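You operate a simulated robot arm through the tools that you are given. There is no shell and no other tool. Be economical: measure what you need, move in short steps, check, and stop when the job is done.

Carry out the task below with a simulated two-armed robot. There is one attempt and no reset: what you move stays moved.

TASK
Hold the blue tub on the counter under the pegboard steady with one hand, lift the zero cell out of it with the other and set it down on the counter under the pegboard. Set down upright: zero cell.

It is judged by the outcome, as a careful person would: the job done as asked, and still so three seconds after it is handed in. It fails if anything else is knocked over, pushed out of place, dropped, spilled or broken.

THE ROBOT
Two 7-joint arms with three-finger grippers on one trunk, on a base that drives. Base frame: it is fixed to the floor where the robot stands at the start and does not move with it; the origin is under the middle of the robot, x ahead of it, y to its left, z up; the surface under the hand at the start is at about z = 0.9. Units: m, degrees, N and s.
The left shoulder is at the start at [0.03, 0.124, 1.008], the right one opposite. With the tool pointing down near the work surface each hand reaches from about 0.1 to 0.78 m from the robot's upright axis, wherever it stands, measured 20 degrees to its own side. Places, roughly: blue tub (12x12x11 cm) [0.8, 0.2, 0.9]; counter under the pegboard [0.7, 0.3, 0.9]. Payload 2.2 kg a hand.
Tool frame (each hand has its own): the origin (TCP) lies between the finger pads and is the grasp point; the fingertips stand 0.028 m ahead of it; z points along the fingers, y is the line along which they close. Largest opening 0.102 m; the body of the gripper starts 0.071 m behind the TCP.
Orientation is that of the tool frame in the base frame, as [roll, pitch, yaw] about the fixed x, y, z axes, in that order (R = Rz(yaw) Ry(pitch) Rx(roll)). With the fingers straight down and closing along the base's y, the tool's x points along the base's -x, its y along +y and its z along -z.

THE INTERFACE
- The arms move only by the tool jog_arm. It takes "left_rows", "right_rows" or both (then of equal length, played together; a hand with none holds still); each is a list of rows, each an object (a shift or turn left out is 0, a gripper value left out holds the last) with "linear": the shift along the tool's x, y, z in units of 300 mm (1.0 is 300 mm), a list of three; "dr": the turn, a rotation vector about the tool's x, y, z in units of 90 degrees (1.0 is 90 degrees), a list of three. In form: [{"linear": [x, y, z], "dr": [rx, ry, rz]}, ...]. A call has 1 to 10 rows; each row is the pose to reach, as a shift and turn from the pose commanded when the call began, along the tool's axes at that moment. "left_grip" and "right_grip" are, for a hand that has rows, the opening in per cent of the stroke, from 0 (shut) to 100 (fully open), set as the call begins (left out, the last holds). A call with a number of a shift or a turn outside -1 to 1 is refused whole. Rows are played at 5 a second. More than 0.05 m and 8.6 degrees between two rows, or a gripper value outside its range, and nothing of the call is played. A pose out of reach is approached as far as the arm can. The call stops where the force on the tool passes 40 N (or 10 N more than at its start, if that is more) or the arm is blocked; 0.2 s more then pass. The fingers move at their own pace and stop on an object; they squeeze with about 26 N. The grip force told is the motor's: it shows also when the fingers shut on nothing. Time passes only in rows, and 0.2 s behind the last, so rows that repeat a pose let the fingers close. The reply holds the time, the measured pose of the TCP, the force on the tool along the base axes, the opening and the grip force, in the units named above and with some noise, with the torque about the TCP (base axes, N m) and any sound that the robot's microphone picked up.
- Cameras (640 x 400 px; columns grow to the right, rows downward): "scene" is now at [0.0462, 0.0053, 1.7195]; the picture's right is [0.07, -1.00, 0.00], its down [-0.79, -0.06, -0.61] and it looks along [0.61, 0.04, -0.79] (base axes); focal length 280 px, centre (320, 200). "left" rides on the left gripper at [0.072, 0.038, -0.086] in its tool frame; the picture's right is [-0.46, 0.89, 0.00], its down [-0.60, -0.32, -0.73] and it looks along [-0.65, -0.34, 0.68] (tool axes); focal length 256 px, centre (320, 200). "right" rides on the right gripper at [0.069, 0.044, -0.086] in its tool frame; the picture's right is [-0.53, 0.85, 0.00], its down [-0.58, -0.36, -0.73] and it looks along [-0.62, -0.39, 0.68] (tool axes); focal length 256 px, centre (320, 200). There is no depth. A picture from a camera that has moved, and an enlarged one, comes with that camera's place and axes in the base frame and with its lens.
- camera(camera): a new picture of that camera. No time passes.
- lift_body(by): slides the trunk up (or, below 0, down) by that many m; the arms and the scene camera ride with it, the base frame stays. It gives what a move gives, with no picture.
- base_move(legs): drives the robot by 1 to 6 legs, each [ahead, left, turn to the left] in m, m and degrees, along the robot's own axes; the way and the turn of a leg run together, so that a leg with both is an arc; at most 1.5 m and 180 degrees a leg. The arms and the cameras ride along, it lands a little off, and it stops where it bumps. It gives what a move gives.
- turn_head(pan, tilt): turns the head with the scene camera to pan (to the left, within 143 degrees either way) and tilt (down, from -29 to 69), counted from straight ahead of the robot. It gives what a move gives.
- inspect(camera, box): a new picture of the part [left, top, right, bottom] of that camera's present view, enlarged. No time passes.
- sign_off(): hands the job in; it is judged then, once.

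Go step by step. Nothing tells you exact positions but the pictures and the camera data: compare them with the known pose of the tool, close in by small moves and look again before you grip or let go. The budget is 120 turns and 92 pictures, counting those below and the enlarged ones. Unless the task says otherwise, let go and move clear before handing in, and close with one line.

The tools are called after ">>>" as a command line: name --argument value ..., lists and objects as JSON in quotes. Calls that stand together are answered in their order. jog_arm: Moves the arms, as the interface text tells. Its arguments: {"type":"object","properties":{"left_rows":{"type":"array"},"left_grip":{"type":"number"},"right_rows":{"type":"array"},"right_grip":{"type":"number"}},"required":[]} The other tools are called the same way: lift_body (by) slides the trunk up or down; base_move (legs) drives the base; turn_head (pan, tilt) turns the head that bears the scene camera; camera (camera) takes a picture; inspect (camera, box) takes an enlarged picture of a part of a camera's view; sign_off () hands the job in.

At the start:

```text
time: 0.0
left_tcp_pos: [0.5622, 0.3917, 1.2058]
left_tool_rot: [-179.9, 0.0, -179.9]
left_contact_force: [0.4, -0.7, 1.0]
left_torque: [-0.01, 0.0, 0.01]
left_opening: 0.1021
left_finger_force: 0.0
right_tcp_pos: [0.5825, -0.0899, 1.1817]
right_tool_rot: [-179.9, 0.0, 180.0]
right_contact_force: [-0.1, -1.0, 0.9]
right_torque: [0.01, -0.01, -0.01]
right_opening: 0.1018
right_finger_force: 0.1
trunk travel left (down, up): [-0.25, 0.29]
robot x, y, heading: [-0.0011, 0.0022, -0.0]
head pan, tilt: [4.2, 52.2]
```

scene: 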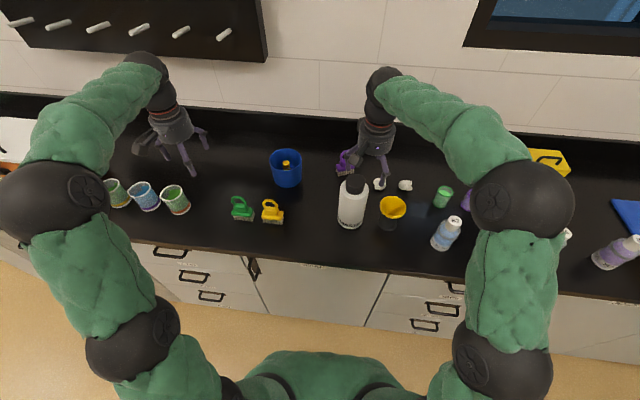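
right: 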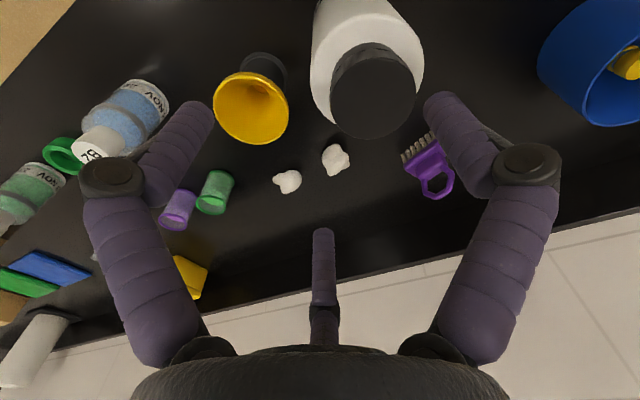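
left: 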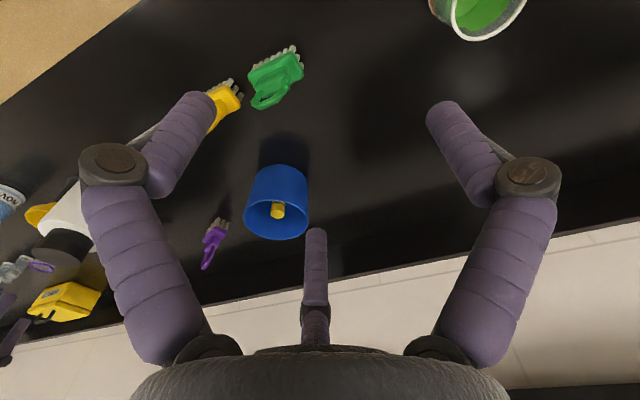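

The blue tub sits near the middle back of the counter with a yellow-topped thing inside. I'll enlarge it first.

>>> inspect --camera "scene" --box '[220, 120, 380, 240]'

>>> inspect --camera "left" --box '[180, 120, 360, 260]'

```text
3.33 times, centred on (300, 180) of scene
camera zoom: at [0.0462, 0.0053, 1.7195], right [0.07, -1.0, 0.0], down [-0.79, -0.06, -0.61], along [0.61, 0.04, -0.79], focal length 934 px, centre (387, 267)
```

zoom: 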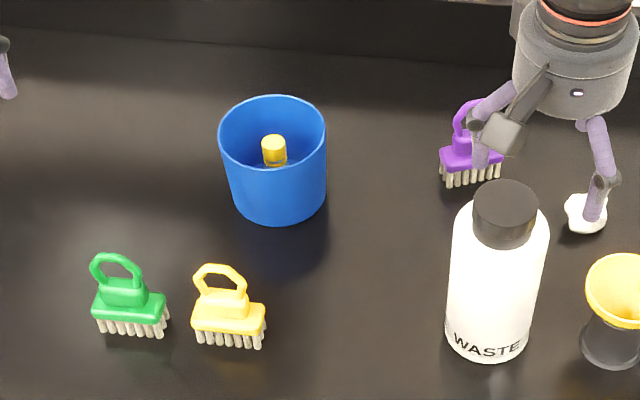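

```text
2.86 times, centred on (270, 190) of left
camera zoom: at [0.4893, 0.4296, 1.2913], right [0.46, 0.89, 0.0], down [0.6, -0.32, 0.73], along [0.65, -0.34, -0.68], focal length 731 px, centre (463, 229)
```

zoom: 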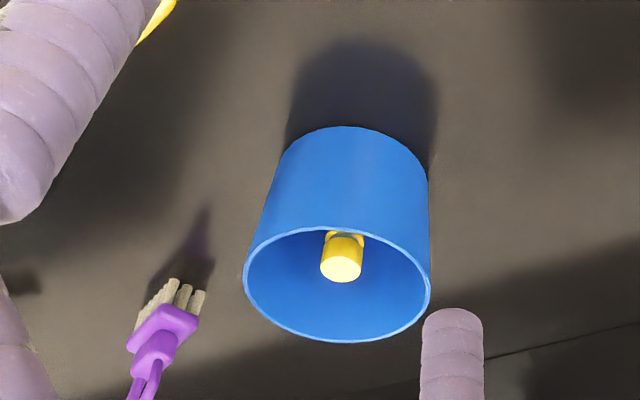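

The tub rim's centre is at about [0.77, 0.185, 1.0], and the cell stands inside with its cap top at about z 0.98. I'll drive a little closer so both hands reach comfortably, then look again.

>>> base_move --legs '[[0.1, 0.1, 0]]'

>>> turn_head --pan 4 --tilt 52

>>> camera --camera "scene"

>>> camera --camera "left"

>>> camera --camera "right"

```text
time: 1.3
left_tcp_pos: [0.6647, 0.4919, 1.2055]
left_tool_rot: [-179.9, -0.1, 179.8]
left_contact_force: [0.3, -0.2, 0.0]
left_torque: [-0.04, 0.03, -0.02]
left_opening: 0.1019
left_finger_force: 0.0
right_tcp_pos: [0.684, 0.0117, 1.182]
right_tool_rot: [180.0, -0.1, 179.7]
right_contact_force: [0.4, -0.4, -0.8]
right_torque: [-0.02, 0.03, 0.02]
right_opening: 0.1019
right_finger_force: 0.0
trunk travel left (down, up): [-0.25, 0.29]
robot x, y, heading: [0.0996, 0.1008, -0.3]
head pan, tilt: [4.2, 52.2]
```

```text
time: 1.9
left_tcp_pos: [0.6643, 0.4915, 1.2051]
left_tool_rot: [179.9, -0.1, 179.7]
left_contact_force: [0.5, -0.6, -0.2]
left_torque: [0.0, 0.0, 0.0]
left_opening: 0.1023
left_finger_force: 0.1
right_tcp_pos: [0.6837, 0.01, 1.1805]
right_tool_rot: [180.0, 0.0, 179.8]
right_contact_force: [0.4, -0.3, 0.1]
right_torque: [0.0, -0.02, 0.01]
right_opening: 0.1019
right_finger_force: 0.1
trunk travel left (down, up): [-0.25, 0.29]
robot x, y, heading: [0.1012, 0.1021, 0.0]
head pan, tilt: [4.0, 52.0]
```

```text
86 pictures are left
camera scene: at [0.1478, 0.1071, 1.7197], right [0.07, -1.0, 0.0], down [-0.79, -0.05, -0.62], along [0.61, 0.04, -0.79], focal length 280 px, centre (320, 200)
```

scene: 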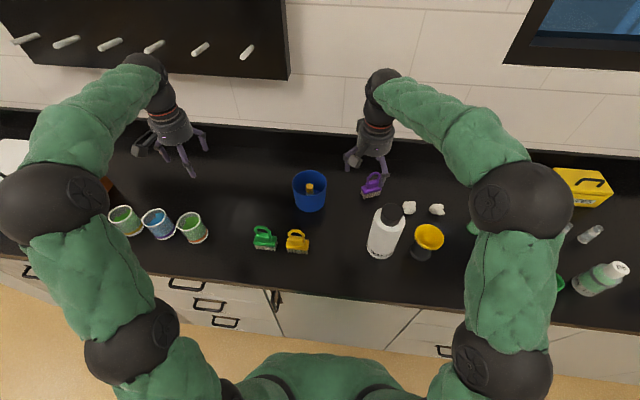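

```text
85 pictures are left
camera left: at [0.5922, 0.5299, 1.291], right [0.47, 0.88, 0.0], down [0.6, -0.32, 0.73], along [0.65, -0.34, -0.68], focal length 256 px, centre (320, 200)
```

left: 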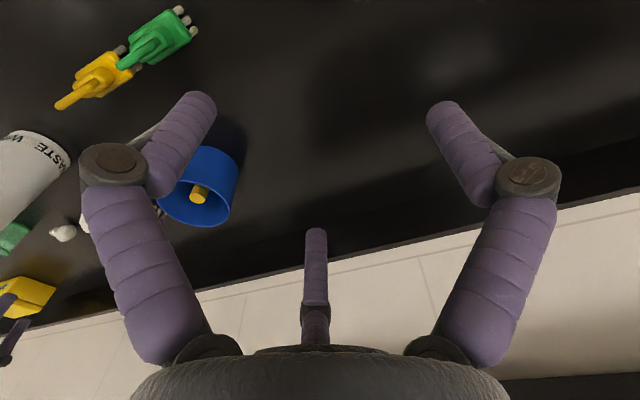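

```text
84 pictures are left
camera right: at [0.6143, 0.0547, 1.2665], right [0.54, 0.84, 0.0], down [0.58, -0.37, 0.73], along [0.62, -0.39, -0.68], focal length 256 px, centre (320, 200)
```

right: 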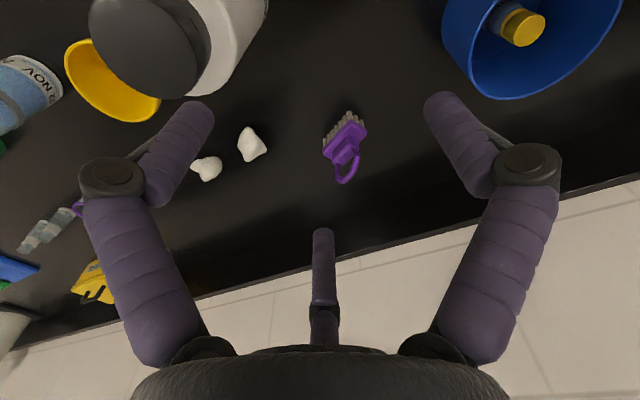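

The robot has landed where it should. Before planning the grips, I'll look at the hands' actual finger shape and at the tub from the new viewpoint.

>>> inspect --camera "scene" --box '[280, 100, 440, 220]'

>>> inspect --camera "right" --box '[420, 0, 640, 130]'

```text
3.33 times, centred on (360, 160) of scene
camera zoom: at [0.1478, 0.1071, 1.7197], right [0.07, -1.0, 0.0], down [-0.79, -0.05, -0.62], along [0.61, 0.04, -0.79], focal length 934 px, centre (187, 333)
```

zoom: 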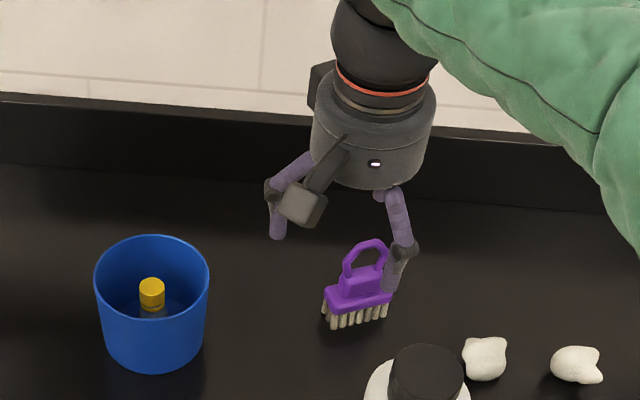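

```text
2.91 times, centred on (530, 65) of right
camera zoom: at [0.6143, 0.0547, 1.2665], right [0.54, 0.84, 0.0], down [0.58, -0.37, 0.73], along [0.62, -0.39, -0.68], focal length 745 px, centre (-291, 593)
```

zoom: 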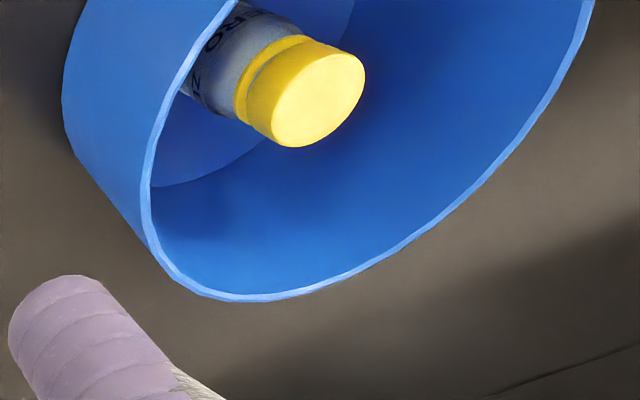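

The pictures suggest three finger-like shapes, so I'll part-close both hands in free air and see how they actually move.

>>> jog_arm --left_rows '[{"linear": [0, 0, 0]}, {"linear": [0, 0, 0]}, {"linear": [0, 0, 0]}]' --right_rows '[{"linear": [0, 0, 0]}, {"linear": [0, 0, 0]}, {"linear": [0, 0, 0]}]' --left_grip 0 --right_grip 50

>>> camera --camera "left"

>>> camera --camera "right"

>>> inspect --camera "scene" --box '[100, 80, 420, 220]'

```text
time: 2.7
left_tcp_pos: [0.6641, 0.4905, 1.2061]
left_tool_rot: [-180.0, 0.0, 179.8]
left_contact_force: [-0.1, 0.0, -0.2]
left_torque: [-0.02, 0.01, 0.03]
left_opening: 0.0021
left_finger_force: 26.2
right_tcp_pos: [0.6841, 0.0105, 1.1813]
right_tool_rot: [-180.0, 0.1, 179.8]
right_contact_force: [-0.6, 0.3, -0.5]
right_torque: [-0.02, -0.01, -0.01]
right_opening: 0.0511
right_finger_force: 0.0
trunk travel left (down, up): [-0.25, 0.29]
robot x, y, heading: [0.1018, 0.1006, 0.0]
head pan, tilt: [4.0, 52.0]
```

```text
81 pictures are left
camera left: at [0.5921, 0.5298, 1.2911], right [0.47, 0.88, 0.0], down [0.6, -0.32, 0.73], along [0.65, -0.34, -0.68], focal length 256 px, centre (320, 200)
```

left: 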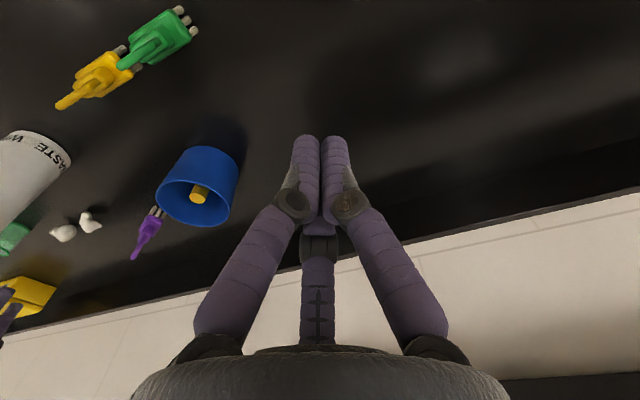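

```text
80 pictures are left
camera right: at [0.6143, 0.0546, 1.2666], right [0.54, 0.84, 0.0], down [0.58, -0.37, 0.73], along [0.62, -0.39, -0.68], focal length 256 px, centre (320, 200)
```

right: 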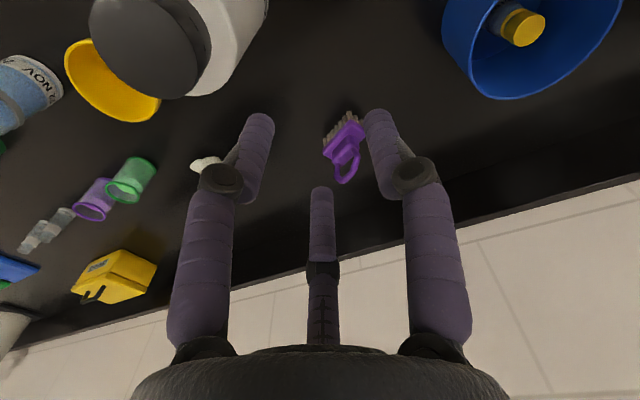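

```text
2.00 times, centred on (260, 150) of scene
camera zoom: at [0.1476, 0.107, 1.7198], right [0.07, -1.0, 0.0], down [-0.79, -0.05, -0.62], along [0.61, 0.04, -0.79], focal length 560 px, centre (440, 300)
```

zoom: 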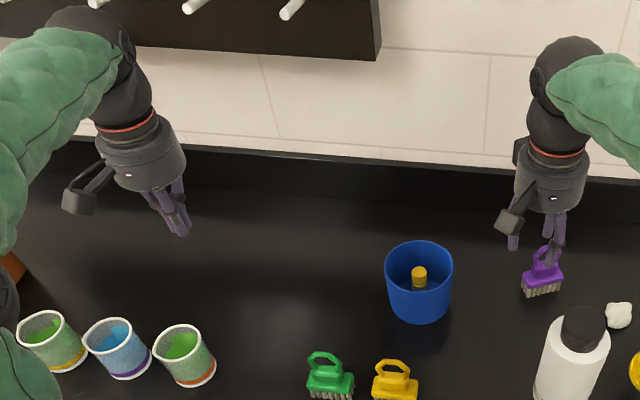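

The hand really closes three shapes toward its centre, with one on the +y side of the tool. My plan is for the left hand to pinch the tub's left wall from straight above, while the right hand, leaning right, lifts the cell. I'll move the left hand above the tub and start turning the right hand.

>>> jog_arm --left_rows '[{"linear": [-0.0525, -0.1183, 0]}, {"linear": [-0.105, -0.2366, 0]}, {"linear": [-0.157, -0.355, 0]}, {"linear": [-0.21, -0.473, 0]}, {"linear": [-0.262, -0.5915, 0]}, {"linear": [-0.315, -0.71, 0]}, {"linear": [-0.367, -0.828, 0]}, {"linear": [-0.367, -0.828, 0]}]' --right_rows '[{"dr": [0, 0, -0.085]}, {"dr": [0, 0, -0.17]}, {"dr": [0, 0, -0.255]}, {"dr": [0, 0, -0.34]}, {"dr": [0, 0, -0.425]}, {"dr": [0, 0, -0.51]}, {"dr": [0, 0, -0.595]}, {"dr": [0, 0, -0.68]}]' --left_grip 60 --right_grip 45

>>> camera --camera "left"

>>> inspect --camera "scene" --box '[220, 80, 420, 220]'

```text
time: 4.5
left_tcp_pos: [0.7713, 0.2425, 1.2078]
left_tool_rot: [180.0, 0.1, 179.8]
left_contact_force: [0.1, -1.1, 0.1]
left_torque: [-0.05, -0.02, 0.0]
left_opening: 0.0609
left_finger_force: 0.0
right_tcp_pos: [0.6821, 0.0124, 1.1807]
right_tool_rot: [-180.0, -0.1, -118.8]
right_contact_force: [0.0, -0.5, 0.1]
right_torque: [-0.04, 0.0, 0.01]
right_opening: 0.0458
right_finger_force: 0.0
trunk travel left (down, up): [-0.25, 0.29]
robot x, y, heading: [0.1013, 0.1001, -0.2]
head pan, tilt: [4.0, 52.0]
```

```text
78 pictures are left
camera left: at [0.7003, 0.2817, 1.2934], right [0.47, 0.88, 0.0], down [0.6, -0.32, 0.73], along [0.65, -0.34, -0.68], focal length 256 px, centre (320, 200)
```

left: 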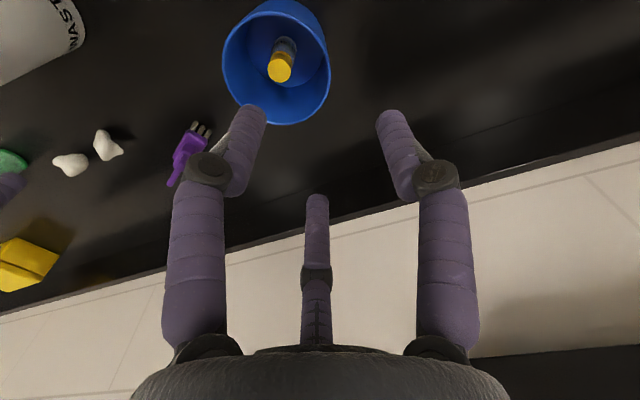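

```text
2.86 times, centred on (320, 150) of scene
camera zoom: at [0.1467, 0.1078, 1.7198], right [0.07, -1.0, 0.0], down [-0.79, -0.05, -0.62], along [0.61, 0.04, -0.79], focal length 800 px, centre (320, 343)
```

zoom: 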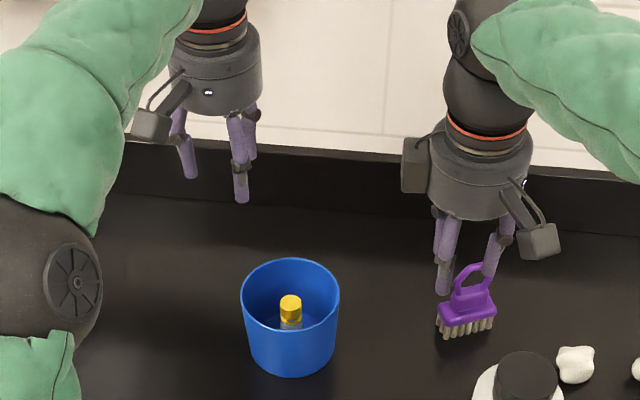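

Each wrist carries a camera mast and another box, so the clearance between the hands needs care. The better plan is for the left hand to pinch the tub's near wall while leaning to its left, with its single finger inside, and for the right hand to lean the other way. I'll start turning the left hand, kept high.

>>> jog_arm --left_rows '[{"linear": [0.02, 0.022, 0], "dr": [0, 0, 0.09]}, {"linear": [0.04, 0.044, 0], "dr": [0, 0, 0.18]}, {"linear": [0.06, 0.067, 0], "dr": [0, 0, 0.27]}, {"linear": [0.08, 0.09, 0], "dr": [0, 0, 0.36]}, {"linear": [0.1, 0.11, 0], "dr": [0, 0, 0.45]}, {"linear": [0.12, 0.133, 0], "dr": [0, 0, 0.54]}, {"linear": [0.14, 0.155, 0], "dr": [0, 0, 0.63]}, {"linear": [0.16, 0.177, 0], "dr": [0, 0, 0.72]}, {"linear": [0.18, 0.2, 0], "dr": [0, 0, 0.81]}, {"linear": [0.18, 0.2, 0], "dr": [0, 0, 0.9]}]'

```text
time: 6.7
left_tcp_pos: [0.7184, 0.3016, 1.2055]
left_tool_rot: [180.0, 0.0, 98.7]
left_contact_force: [0.8, -0.2, 0.4]
left_torque: [0.02, 0.02, 0.02]
left_opening: 0.061
left_finger_force: 0.0
right_tcp_pos: [0.6838, 0.0095, 1.181]
right_tool_rot: [180.0, 0.1, -119.0]
right_contact_force: [-0.8, 0.3, 0.4]
right_torque: [0.0, 0.0, -0.01]
right_opening: 0.0459
right_finger_force: 0.0
trunk travel left (down, up): [-0.25, 0.29]
robot x, y, heading: [0.1005, 0.1038, -0.2]
head pan, tilt: [4.0, 52.0]
```

The turn works. I'll finish it now.

>>> jog_arm --left_rows '[{"dr": [0, 0, 0.05]}, {"dr": [0, 0, 0.0967]}]' --right_rows '[{"dr": [0, 0, -0.06]}, {"dr": [0, 0, -0.11]}]'

>>> jog_arm --left_rows '[{"dr": [0, -0.08, 0]}, {"dr": [0, -0.16, 0]}, {"dr": [0, -0.24, 0]}, {"dr": [0, -0.32, 0]}, {"dr": [0, -0.4, 0]}, {"dr": [0, -0.48, 0]}, {"dr": [0, -0.555, 0]}]'

>>> camera --camera "left"

>>> camera --camera "scene"

```text
time: 7.3
left_tcp_pos: [0.72, 0.301, 1.2058]
left_tool_rot: [180.0, 0.0, 90.0]
left_contact_force: [-0.2, 0.5, 0.1]
left_torque: [0.01, 0.01, -0.01]
left_opening: 0.0612
left_finger_force: 0.1
right_tcp_pos: [0.6835, 0.0106, 1.1814]
right_tool_rot: [180.0, 0.0, -109.1]
right_contact_force: [0.4, -0.4, 0.1]
right_torque: [-0.01, 0.0, -0.02]
right_opening: 0.0458
right_finger_force: 0.1
trunk travel left (down, up): [-0.25, 0.29]
robot x, y, heading: [0.0997, 0.1008, -0.0]
head pan, tilt: [4.0, 52.0]
```

```text
time: 8.9
left_tcp_pos: [0.7195, 0.304, 1.2042]
left_tool_rot: [179.9, 50.1, 90.1]
left_contact_force: [0.7, 0.2, 0.2]
left_torque: [0.0, -0.01, 0.03]
left_opening: 0.0612
left_finger_force: 0.0
right_tcp_pos: [0.6839, 0.0104, 1.1817]
right_tool_rot: [179.9, 0.0, -109.1]
right_contact_force: [0.2, -0.2, -0.3]
right_torque: [0.0, 0.02, -0.03]
right_opening: 0.046
right_finger_force: 0.1
trunk travel left (down, up): [-0.25, 0.29]
robot x, y, heading: [0.0977, 0.1024, -0.4]
head pan, tilt: [4.0, 52.0]
```

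```text
76 pictures are left
camera left: at [0.7576, 0.4158, 1.2036], right [0.89, -0.3, 0.36], down [-0.32, 0.17, 0.93], along [-0.34, -0.94, 0.06], focal length 256 px, centre (320, 200)
```

left: 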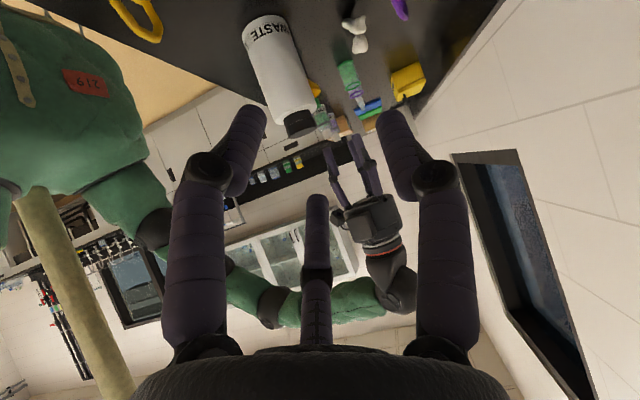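

```text
75 pictures are left
camera scene: at [0.1478, 0.1075, 1.7197], right [0.07, -1.0, 0.0], down [-0.79, -0.05, -0.62], along [0.61, 0.04, -0.79], focal length 280 px, centre (320, 200)
```

scene: 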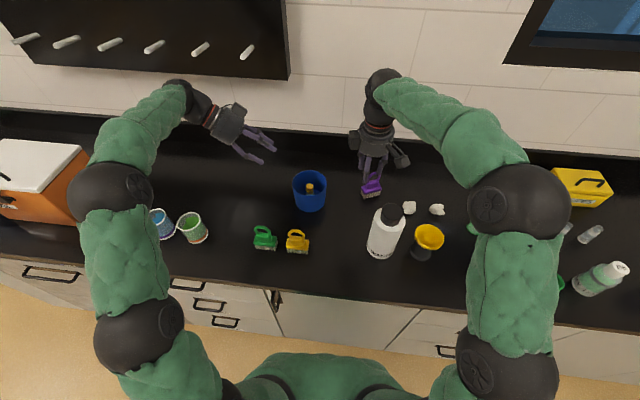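

The left hand can hold this lean. I'll measure the tub's rim closely now that the view is clear.

>>> inspect --camera "scene" --box '[270, 155, 350, 215]'

```text
6.67 times, centred on (310, 185) of scene
camera zoom: at [0.1478, 0.1075, 1.7197], right [0.07, -1.0, 0.0], down [-0.79, -0.05, -0.62], along [0.61, 0.04, -0.79], focal length 1868 px, centre (387, 300)
```

zoom: 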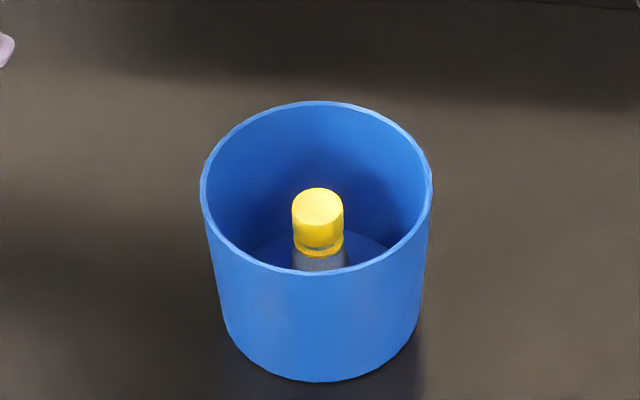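

The tub's near wall is at about x 0.724, its centre at about [0.78, 0.187] and the rim at about z 1.0. I'll bring the left hand to about 6 cm above the near rim.

>>> jog_arm --left_rows '[{"linear": [0.0335, 0.004, 0.147]}, {"linear": [0.067, 0.008, 0.294]}, {"linear": [0.1, 0.0125, 0.44]}, {"linear": [0.134, 0.0167, 0.587]}, {"linear": [0.134, 0.0167, 0.587]}]' --left_grip 50

>>> inspect --camera "scene" --box '[230, 120, 370, 225]'

>>> camera --camera "right"

>>> camera --camera "left"

```text
time: 10.1
left_tcp_pos: [0.7237, 0.1923, 1.063]
left_tool_rot: [179.8, 50.0, 90.0]
left_contact_force: [-0.7, -1.1, 0.8]
left_torque: [0.0, 0.01, -0.01]
left_opening: 0.051
left_finger_force: 0.2
right_tcp_pos: [0.684, 0.0106, 1.1819]
right_tool_rot: [180.0, 0.0, -109.1]
right_contact_force: [-1.0, 0.4, 0.1]
right_torque: [0.0, -0.01, -0.02]
right_opening: 0.0458
right_finger_force: 0.1
trunk travel left (down, up): [-0.25, 0.29]
robot x, y, heading: [0.1029, 0.1037, 0.1]
head pan, tilt: [4.0, 52.0]
```

```text
3.81 times, centred on (300, 172) of scene
camera zoom: at [0.1469, 0.1073, 1.7198], right [0.07, -1.0, 0.0], down [-0.79, -0.05, -0.62], along [0.61, 0.04, -0.79], focal length 1067 px, centre (396, 305)
```

zoom: 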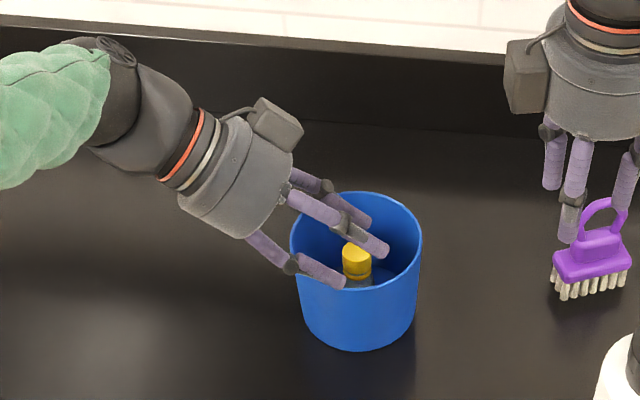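

```text
72 pictures are left
camera right: at [0.619, -0.0401, 1.2669], right [-0.62, 0.78, 0.0], down [0.53, 0.43, 0.73], along [0.57, 0.46, -0.68], focal length 256 px, centre (320, 200)
```

right: 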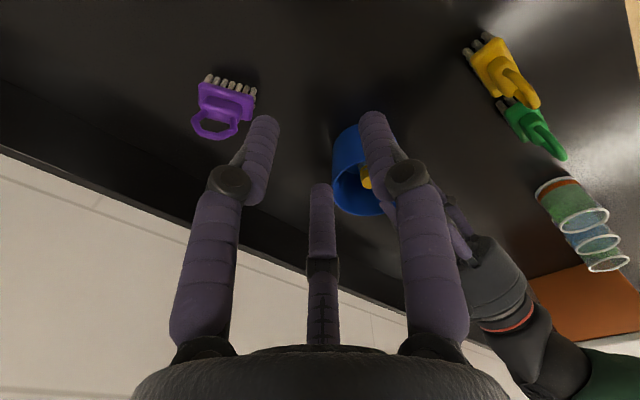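

```text
71 pictures are left
camera left: at [0.7623, 0.305, 1.0618], right [0.89, -0.3, 0.36], down [-0.32, 0.17, 0.93], along [-0.34, -0.94, 0.06], focal length 256 px, centre (320, 200)
```

left: 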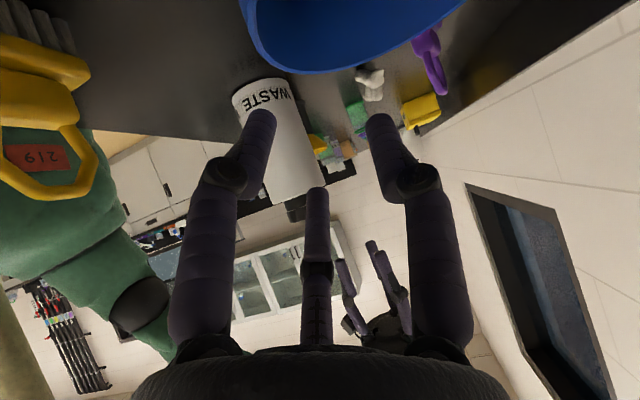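

The fingers straddle the near wall, with one beyond it and two on the near side. I'll go down to just below the rim, watching for contact.

>>> jog_arm --left_rows '[{"linear": [0.051, 0.003, 0.04]}, {"linear": [0.103, 0.003, 0.08]}, {"linear": [0.154, 0.003, 0.12]}, {"linear": [0.2057, 0.003, 0.16]}, {"linear": [0.2057, 0.003, 0.16]}]'

>>> inspect --camera "scene" --box '[250, 130, 370, 220]'

>>> inspect --camera "right" --box '[300, 100, 500, 240]'

>>> camera --camera "left"

```text
time: 11.3
left_tcp_pos: [0.7244, 0.1977, 0.9848]
left_tool_rot: [179.9, 49.9, 90.1]
left_contact_force: [0.4, 0.0, 0.5]
left_torque: [0.03, 0.03, 0.01]
left_opening: 0.0511
left_finger_force: 0.0
right_tcp_pos: [0.6826, 0.0104, 1.181]
right_tool_rot: [-179.9, 0.0, -109.1]
right_contact_force: [0.0, 0.1, -0.1]
right_torque: [0.03, 0.01, -0.01]
right_opening: 0.046
right_finger_force: 0.1
trunk travel left (down, up): [-0.25, 0.29]
robot x, y, heading: [0.1022, 0.1031, -0.3]
head pan, tilt: [4.0, 52.0]
```

```text
4.44 times, centred on (310, 175) of scene
camera zoom: at [0.1473, 0.1067, 1.7198], right [0.07, -1.0, 0.0], down [-0.79, -0.05, -0.62], along [0.61, 0.04, -0.79], focal length 1245 px, centre (364, 311)
```

zoom: 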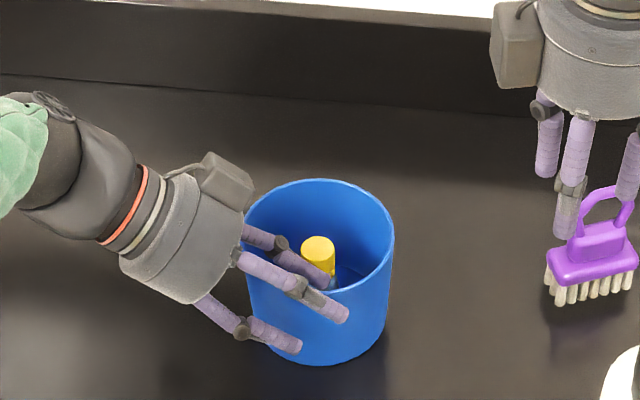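

```text
2.86 times, centred on (400, 170) of right
camera zoom: at [0.6192, -0.0405, 1.2667], right [-0.62, 0.78, 0.0], down [0.53, 0.43, 0.73], along [0.57, 0.46, -0.68], focal length 731 px, centre (91, 286)
```

zoom: 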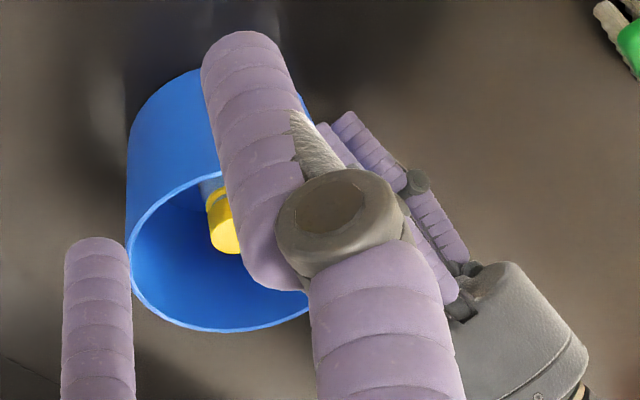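

```text
68 pictures are left
camera left: at [0.7638, 0.3106, 0.9842], right [0.89, -0.3, 0.36], down [-0.32, 0.17, 0.93], along [-0.34, -0.94, 0.06], focal length 256 px, centre (320, 200)
```

left: 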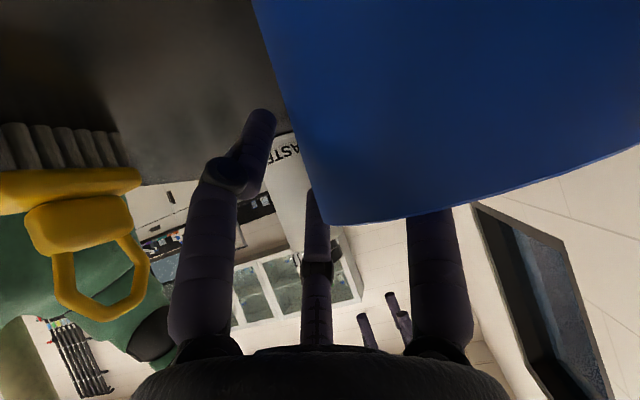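

One finger is inside the tub and two are outside, with no contact. I'll close part-way to check the centring.

>>> jog_arm --left_rows '[{"linear": [0, 0, 0]}, {"linear": [0, 0, 0]}]' --left_grip 22

>>> inspect --camera "scene" --box '[270, 150, 350, 210]'

>>> camera --camera "left"

```text
time: 11.9
left_tcp_pos: [0.7261, 0.1975, 0.9845]
left_tool_rot: [179.9, 49.9, 90.1]
left_contact_force: [1.3, 0.0, -0.4]
left_torque: [0.04, -0.01, 0.02]
left_opening: 0.0224
left_finger_force: 0.1
right_tcp_pos: [0.6843, 0.0102, 1.1817]
right_tool_rot: [179.9, 0.0, -109.2]
right_contact_force: [0.0, -0.6, 0.1]
right_torque: [-0.01, 0.03, 0.0]
right_opening: 0.046
right_finger_force: 0.0
trunk travel left (down, up): [-0.25, 0.29]
robot x, y, heading: [0.0966, 0.1007, -0.0]
head pan, tilt: [4.0, 52.0]
```

```text
6.67 times, centred on (310, 180) of scene
camera zoom: at [0.1476, 0.1068, 1.7198], right [0.07, -1.0, 0.0], down [-0.79, -0.05, -0.62], along [0.61, 0.04, -0.79], focal length 1868 px, centre (387, 333)
```

zoom: 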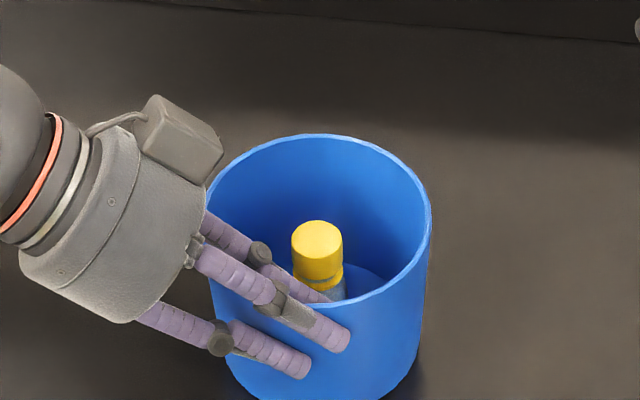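

```text
66 pictures are left
camera left: at [0.7639, 0.3105, 0.984], right [0.89, -0.3, 0.36], down [-0.32, 0.17, 0.93], along [-0.34, -0.94, 0.06], focal length 256 px, centre (320, 200)
```

left: 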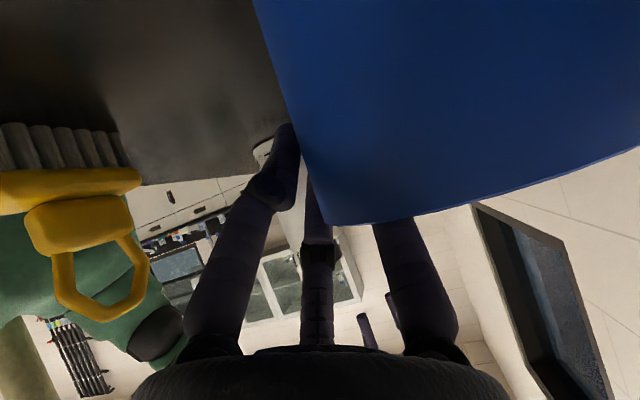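

The outer fingers nearly touch the wall while the inner one still has a gap. I'll shift the hand 5 mm toward the robot to centre on the wall, then close the fingers further.

>>> jog_arm --left_rows '[{"linear": [0, -0.008, 0]}, {"linear": [0, -0.0167, 0]}]' --left_grip 22

>>> jog_arm --left_rows '[{"linear": [0, 0, 0]}, {"linear": [0, 0, 0]}]' --left_grip 14

>>> inspect --camera "scene" --box '[270, 150, 350, 210]'

>>> camera --camera "left"

```text
time: 12.5
left_tcp_pos: [0.7205, 0.1972, 0.984]
left_tool_rot: [179.9, 49.9, 90.1]
left_contact_force: [-0.1, -0.2, 0.0]
left_torque: [0.03, 0.0, -0.03]
left_opening: 0.0227
left_finger_force: 0.3
right_tcp_pos: [0.6844, 0.0095, 1.182]
right_tool_rot: [-180.0, -0.1, -109.0]
right_contact_force: [0.5, -0.9, -0.3]
right_torque: [0.01, 0.0, 0.02]
right_opening: 0.0459
right_finger_force: 0.0
trunk travel left (down, up): [-0.25, 0.29]
robot x, y, heading: [0.0995, 0.1028, -0.1]
head pan, tilt: [4.0, 52.0]
```

```text
time: 13.1
left_tcp_pos: [0.7197, 0.1971, 0.9842]
left_tool_rot: [179.9, 50.0, 90.1]
left_contact_force: [-0.6, 0.5, 0.0]
left_torque: [0.03, 0.01, -0.02]
left_opening: 0.0144
left_finger_force: 0.0
right_tcp_pos: [0.6825, 0.0099, 1.1816]
right_tool_rot: [180.0, 0.0, -109.1]
right_contact_force: [-0.3, -0.3, 0.0]
right_torque: [-0.03, -0.01, -0.01]
right_opening: 0.0458
right_finger_force: 0.0
trunk travel left (down, up): [-0.25, 0.29]
robot x, y, heading: [0.1014, 0.103, -0.2]
head pan, tilt: [4.0, 52.0]
```

```text
6.67 times, centred on (310, 180) of scene
camera zoom: at [0.1475, 0.1068, 1.7198], right [0.07, -1.0, 0.0], down [-0.79, -0.05, -0.62], along [0.61, 0.04, -0.79], focal length 1868 px, centre (387, 333)
```

zoom: 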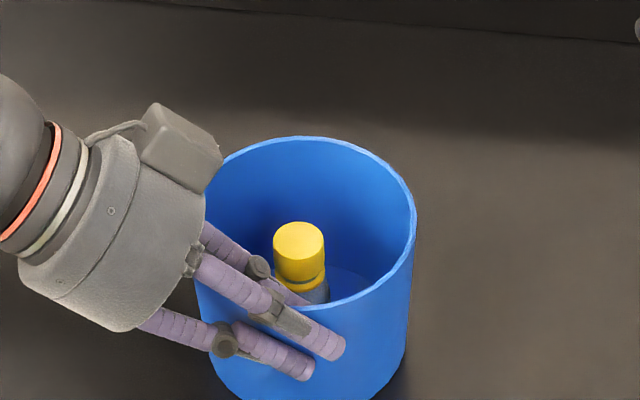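

```text
64 pictures are left
camera left: at [0.7586, 0.3099, 0.9838], right [0.89, -0.3, 0.36], down [-0.32, 0.17, 0.93], along [-0.34, -0.94, 0.06], focal length 256 px, centre (320, 200)
```

left: 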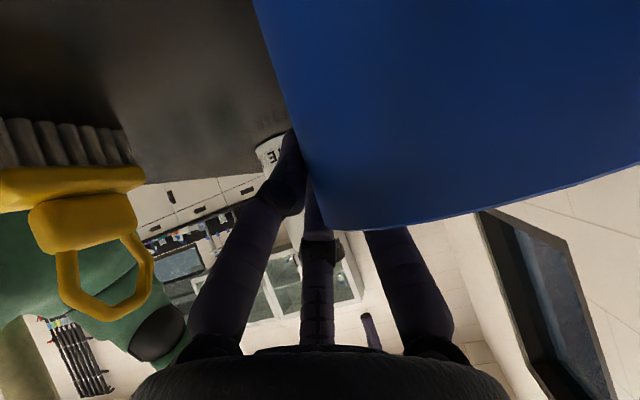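

The tub slid about 9 mm to the left as the fingers met it, but the cell is still upright. I'll now close fully to clamp the wall.

>>> jog_arm --left_rows '[{"linear": [0, 0, 0]}, {"linear": [0, 0, 0]}, {"linear": [0, 0, 0]}]' --left_grip 0

>>> inspect --camera "scene" --box '[270, 150, 350, 210]'

```text
time: 13.9
left_tcp_pos: [0.7211, 0.1981, 0.9848]
left_tool_rot: [179.9, 49.8, 90.0]
left_contact_force: [0.7, 0.5, 1.0]
left_torque: [0.07, -0.17, 0.01]
left_opening: 0.0116
left_finger_force: 26.0
right_tcp_pos: [0.6843, 0.01, 1.181]
right_tool_rot: [-180.0, 0.0, -109.3]
right_contact_force: [-0.5, -0.2, 0.1]
right_torque: [-0.02, 0.03, 0.0]
right_opening: 0.046
right_finger_force: 0.0
trunk travel left (down, up): [-0.25, 0.29]
robot x, y, heading: [0.1034, 0.1017, -0.0]
head pan, tilt: [4.0, 52.0]
```

```text
6.67 times, centred on (310, 180) of scene
camera zoom: at [0.1474, 0.1069, 1.7198], right [0.07, -1.0, 0.0], down [-0.79, -0.05, -0.62], along [0.61, 0.04, -0.79], focal length 1868 px, centre (387, 333)
```

zoom: 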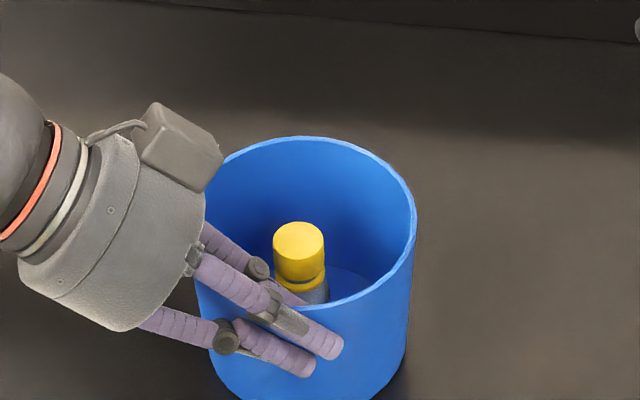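

The tub wall is clamped at 26 N and the tub is steady. The cell's cap is at about [0.784, 0.198] with its top near 0.98. I'll turn and lean the right hand while it is still clear.

>>> jog_arm --right_rows '[{"dr": [0, 0, -0.08]}, {"dr": [0, 0, -0.157]}]'

>>> jog_arm --right_rows '[{"dr": [0, -0.085, 0]}, {"dr": [0, -0.1667, 0]}, {"dr": [0, -0.1667, 0]}]'

```text
time: 14.5
left_tcp_pos: [0.721, 0.1965, 0.9844]
left_tool_rot: [179.9, 50.0, 90.0]
left_contact_force: [0.7, 0.9, 1.1]
left_torque: [0.12, -0.22, 0.04]
left_opening: 0.0114
left_finger_force: 25.9
right_tcp_pos: [0.683, 0.0102, 1.1805]
right_tool_rot: [-180.0, 0.0, -94.9]
right_contact_force: [-0.6, -0.6, -0.4]
right_torque: [-0.04, 0.02, 0.02]
right_opening: 0.046
right_finger_force: 0.0
trunk travel left (down, up): [-0.25, 0.29]
robot x, y, heading: [0.1022, 0.1055, -0.0]
head pan, tilt: [4.0, 52.0]
```

```text
time: 15.3
left_tcp_pos: [0.7211, 0.1968, 0.9849]
left_tool_rot: [179.9, 49.9, 90.1]
left_contact_force: [-1.0, 0.0, 1.5]
left_torque: [0.08, -0.22, -0.01]
left_opening: 0.0116
left_finger_force: 26.0
right_tcp_pos: [0.6836, 0.0111, 1.1804]
right_tool_rot: [180.0, 15.1, -95.0]
right_contact_force: [-0.4, -0.6, 0.9]
right_torque: [0.03, -0.02, 0.01]
right_opening: 0.0455
right_finger_force: 0.1
trunk travel left (down, up): [-0.25, 0.29]
robot x, y, heading: [0.1034, 0.1025, -0.1]
head pan, tilt: [4.0, 52.0]
```

The lean is set. I'll bring the right hand above the tub, still clear of the left hand, and look.

>>> jog_arm --right_rows '[{"linear": [-0.097, -0.055, 0.04]}, {"linear": [-0.194, -0.11, 0.08]}, {"linear": [-0.29, -0.166, 0.12]}, {"linear": [-0.387, -0.221, 0.16]}, {"linear": [-0.484, -0.276, 0.199]}, {"linear": [-0.484, -0.276, 0.199]}]'

>>> camera --camera "right"

>>> inspect --camera "scene" --box '[240, 90, 400, 210]'

```text
time: 16.7
left_tcp_pos: [0.7203, 0.1959, 0.9846]
left_tool_rot: [180.0, 49.9, 90.2]
left_contact_force: [-0.6, 0.1, 2.3]
left_torque: [0.12, -0.26, -0.01]
left_opening: 0.0114
left_finger_force: 26.5
right_tcp_pos: [0.7809, 0.1548, 1.1612]
right_tool_rot: [179.9, 15.0, -94.9]
right_contact_force: [-1.1, 0.7, -0.2]
right_torque: [0.03, -0.03, 0.02]
right_opening: 0.0456
right_finger_force: 0.0
trunk travel left (down, up): [-0.25, 0.29]
robot x, y, heading: [0.1015, 0.1084, -0.1]
head pan, tilt: [4.0, 52.0]
```

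```text
62 pictures are left
camera right: at [0.7287, 0.0707, 1.2249], right [-0.8, 0.59, 0.14], down [0.4, 0.33, 0.86], along [0.46, 0.74, -0.5], focal length 256 px, centre (320, 200)
```

right: 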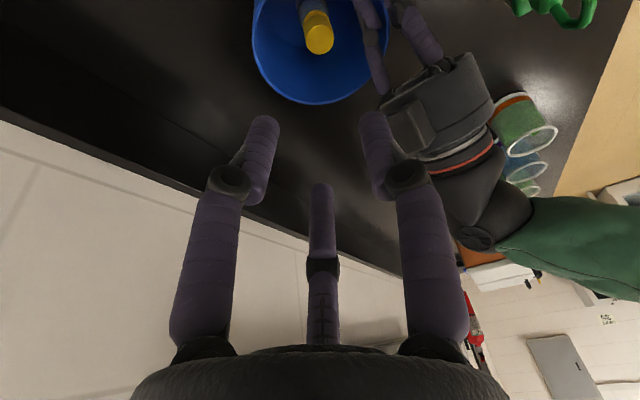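

```text
3.33 times, centred on (320, 150) of scene
camera zoom: at [0.1471, 0.1061, 1.7198], right [0.07, -1.0, 0.0], down [-0.79, -0.05, -0.62], along [0.61, 0.04, -0.79], focal length 934 px, centre (320, 367)
```

zoom: 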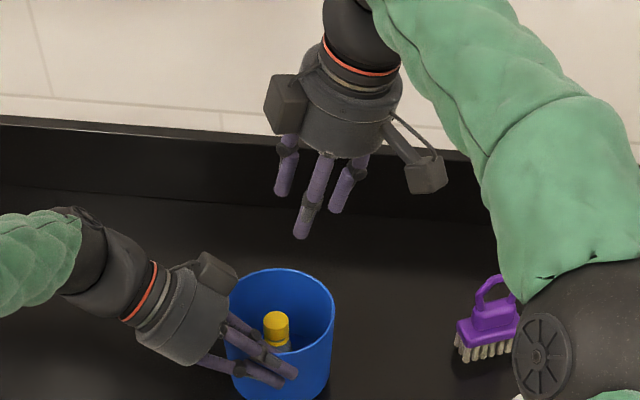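

The cap estimates from the two cameras agree to within about 7 mm, at roughly [0.781, 0.196]. I'll go down to just above the rim and compare again.

>>> jog_arm --right_rows '[{"linear": [0.013, 0.004, 0.113]}, {"linear": [0.027, 0.008, 0.226]}, {"linear": [0.04, 0.011, 0.338]}, {"linear": [0.04, 0.011, 0.338]}]'

>>> camera --camera "right"

>>> inspect --camera "scene" --box '[260, 130, 360, 205]'

```text
time: 17.7
left_tcp_pos: [0.7209, 0.1978, 0.984]
left_tool_rot: [179.9, 49.9, 90.1]
left_contact_force: [0.0, 0.0, 2.1]
left_torque: [0.13, -0.26, 0.02]
left_opening: 0.0111
left_finger_force: 26.2
right_tcp_pos: [0.7792, 0.1733, 1.06]
right_tool_rot: [180.0, 15.0, -94.9]
right_contact_force: [0.1, 0.1, -0.5]
right_torque: [0.0, 0.03, -0.04]
right_opening: 0.0459
right_finger_force: 0.0
trunk travel left (down, up): [-0.25, 0.29]
robot x, y, heading: [0.1016, 0.1016, -0.4]
head pan, tilt: [4.0, 52.0]
```

```text
60 pictures are left
camera right: at [0.7276, 0.0887, 1.1248], right [-0.8, 0.59, 0.14], down [0.4, 0.33, 0.86], along [0.46, 0.74, -0.5], focal length 256 px, centre (320, 200)
```

right: 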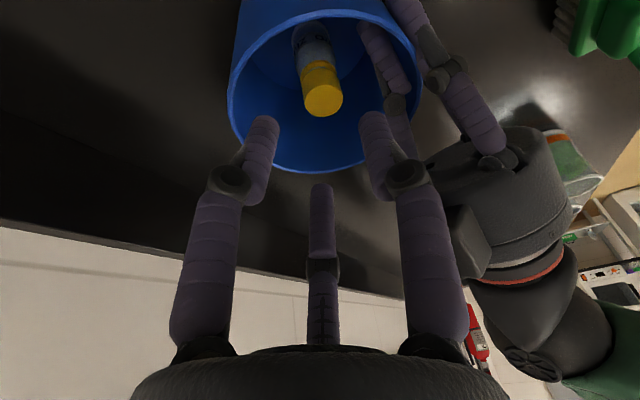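

```text
5.33 times, centred on (310, 168) of scene
camera zoom: at [0.1473, 0.1067, 1.7198], right [0.07, -1.0, 0.0], down [-0.79, -0.05, -0.62], along [0.61, 0.04, -0.79], focal length 1494 px, centre (373, 373)
```

zoom: 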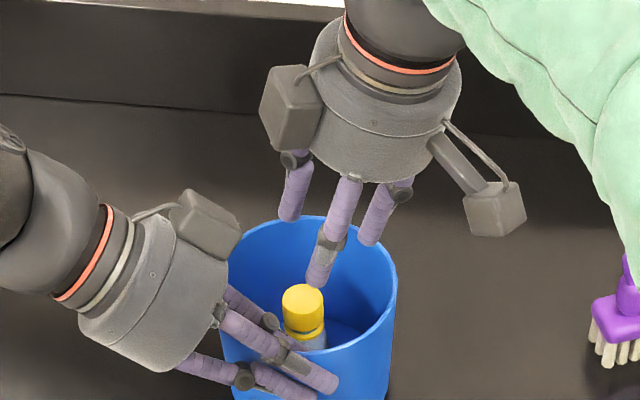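

The wrist boxes of the two hands would come within a couple of centimetres of each other here. I'll back the right hand out and turn it round, so its box faces away from the left hand and its mast goes over the far side.

>>> jog_arm --right_rows '[{"linear": [0, 0, -0.113]}, {"linear": [0, 0, -0.226]}, {"linear": [0, 0, -0.338]}, {"linear": [0.099, 0.076, -0.413]}, {"linear": [0.198, 0.152, -0.488]}, {"linear": [0.296, 0.227, -0.562]}, {"linear": [0.296, 0.227, -0.562], "dr": [0, 0.085, 0]}, {"linear": [0.296, 0.227, -0.562], "dr": [0, 0.1667, 0]}]' --right_grip 40

>>> jog_arm --right_rows '[{"dr": [0, 0, 0.09]}, {"dr": [0, 0, 0.18]}, {"dr": [0, 0, 0.27]}, {"dr": [0, 0, 0.36]}, {"dr": [0, 0, 0.45]}, {"dr": [0, 0, 0.54]}, {"dr": [0, 0, 0.63]}, {"dr": [0, 0, 0.72]}, {"dr": [0, 0, 0.81]}, {"dr": [0, 0, 0.9]}]'

>>> jog_arm --right_rows '[{"dr": [0, 0, 0.09]}, {"dr": [0, 0, 0.18]}, {"dr": [0, 0, 0.27]}, {"dr": [0, 0, 0.36]}, {"dr": [0, 0, 0.45]}, {"dr": [0, 0, 0.54]}, {"dr": [0, 0, 0.63]}, {"dr": [0, 0, 0.72]}, {"dr": [0, 0, 0.81]}, {"dr": [0, 0, 0.9]}]'

```text
time: 19.5
left_tcp_pos: [0.72, 0.1975, 0.9854]
left_tool_rot: [179.9, 50.0, 90.1]
left_contact_force: [1.0, 0.4, 2.0]
left_torque: [0.19, -0.33, 0.06]
left_opening: 0.0115
left_finger_force: 25.6
right_tcp_pos: [0.6982, 0.0498, 1.2005]
right_tool_rot: [-180.0, -0.1, -95.0]
right_contact_force: [-0.1, -0.6, 0.0]
right_torque: [-0.03, 0.0, 0.0]
right_opening: 0.0407
right_finger_force: 0.0
trunk travel left (down, up): [-0.25, 0.29]
robot x, y, heading: [0.1008, 0.1016, -0.3]
head pan, tilt: [4.0, 52.0]
```

```text
time: 21.7
left_tcp_pos: [0.72, 0.1975, 0.9843]
left_tool_rot: [179.9, 49.9, 90.1]
left_contact_force: [1.2, 0.6, 3.4]
left_torque: [0.25, -0.37, 0.11]
left_opening: 0.0114
left_finger_force: 26.3
right_tcp_pos: [0.6967, 0.0496, 1.2003]
right_tool_rot: [-180.0, 0.0, -176.1]
right_contact_force: [-0.4, 0.0, 0.5]
right_torque: [-0.01, -0.03, 0.02]
right_opening: 0.0406
right_finger_force: 0.0
trunk travel left (down, up): [-0.25, 0.29]
robot x, y, heading: [0.1003, 0.1007, -0.2]
head pan, tilt: [4.0, 52.0]
```

```text
time: 23.9
left_tcp_pos: [0.7205, 0.1962, 0.9841]
left_tool_rot: [180.0, 50.0, 90.0]
left_contact_force: [-0.7, 0.5, 3.2]
left_torque: [0.14, -0.3, 0.09]
left_opening: 0.0114
left_finger_force: 25.9
right_tcp_pos: [0.6979, 0.0498, 1.2002]
right_tool_rot: [-180.0, -0.1, 102.8]
right_contact_force: [0.9, 0.6, -0.2]
right_torque: [0.01, 0.01, -0.03]
right_opening: 0.0407
right_finger_force: 0.1
trunk travel left (down, up): [-0.25, 0.29]
robot x, y, heading: [0.1025, 0.1053, -0.2]
head pan, tilt: [4.0, 52.0]
```

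The turn is going smoothly. I'll finish to yaw 65, lean the hand, and check the left hold.

>>> jog_arm --right_rows '[{"dr": [0, 0, 0.085]}, {"dr": [0, 0, 0.17]}, {"dr": [0, 0, 0.255]}, {"dr": [0, 0, 0.34]}, {"dr": [0, 0, 0.42]}]'

>>> jog_arm --right_rows '[{"dr": [0, 0.085, 0]}, {"dr": [0, 0.1667, 0]}, {"dr": [0, 0.1667, 0]}]'

>>> inspect --camera "scene" --box '[260, 130, 360, 205]'

```text
time: 25.1
left_tcp_pos: [0.7196, 0.1962, 0.9846]
left_tool_rot: [179.9, 49.9, 90.0]
left_contact_force: [-0.7, 0.1, 2.6]
left_torque: [0.11, -0.28, 0.04]
left_opening: 0.0112
left_finger_force: 26.2
right_tcp_pos: [0.6994, 0.0502, 1.1993]
right_tool_rot: [180.0, 0.0, 65.1]
right_contact_force: [-0.3, 0.1, 0.9]
right_torque: [0.03, -0.01, -0.02]
right_opening: 0.0409
right_finger_force: 0.0
trunk travel left (down, up): [-0.25, 0.29]
robot x, y, heading: [0.0977, 0.0984, -0.1]
head pan, tilt: [4.0, 52.0]
```

```text
time: 25.9
left_tcp_pos: [0.7195, 0.1965, 0.9841]
left_tool_rot: [-179.9, 49.9, 90.0]
left_contact_force: [-0.6, 0.6, 3.1]
left_torque: [0.1, -0.23, -0.01]
left_opening: 0.0113
left_finger_force: 25.5
right_tcp_pos: [0.6985, 0.05, 1.1991]
right_tool_rot: [-180.0, -15.0, 65.2]
right_contact_force: [-0.2, 0.5, -0.2]
right_torque: [0.0, -0.04, 0.0]
right_opening: 0.0408
right_finger_force: 0.1
trunk travel left (down, up): [-0.25, 0.29]
robot x, y, heading: [0.1013, 0.1054, -0.2]
head pan, tilt: [4.0, 52.0]
```

```text
5.33 times, centred on (310, 168) of scene
camera zoom: at [0.147, 0.1069, 1.7198], right [0.07, -1.0, 0.0], down [-0.79, -0.05, -0.62], along [0.61, 0.04, -0.79], focal length 1494 px, centre (373, 373)
```

zoom: 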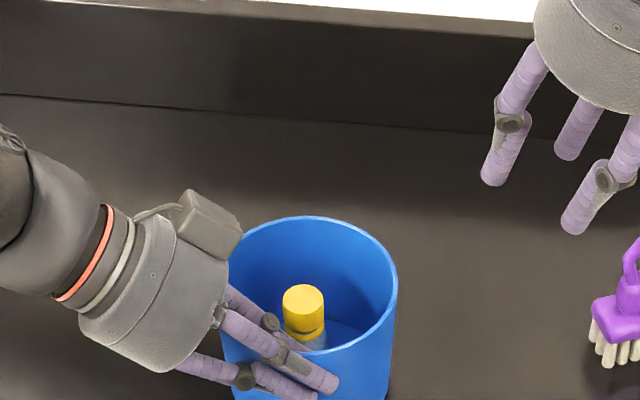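

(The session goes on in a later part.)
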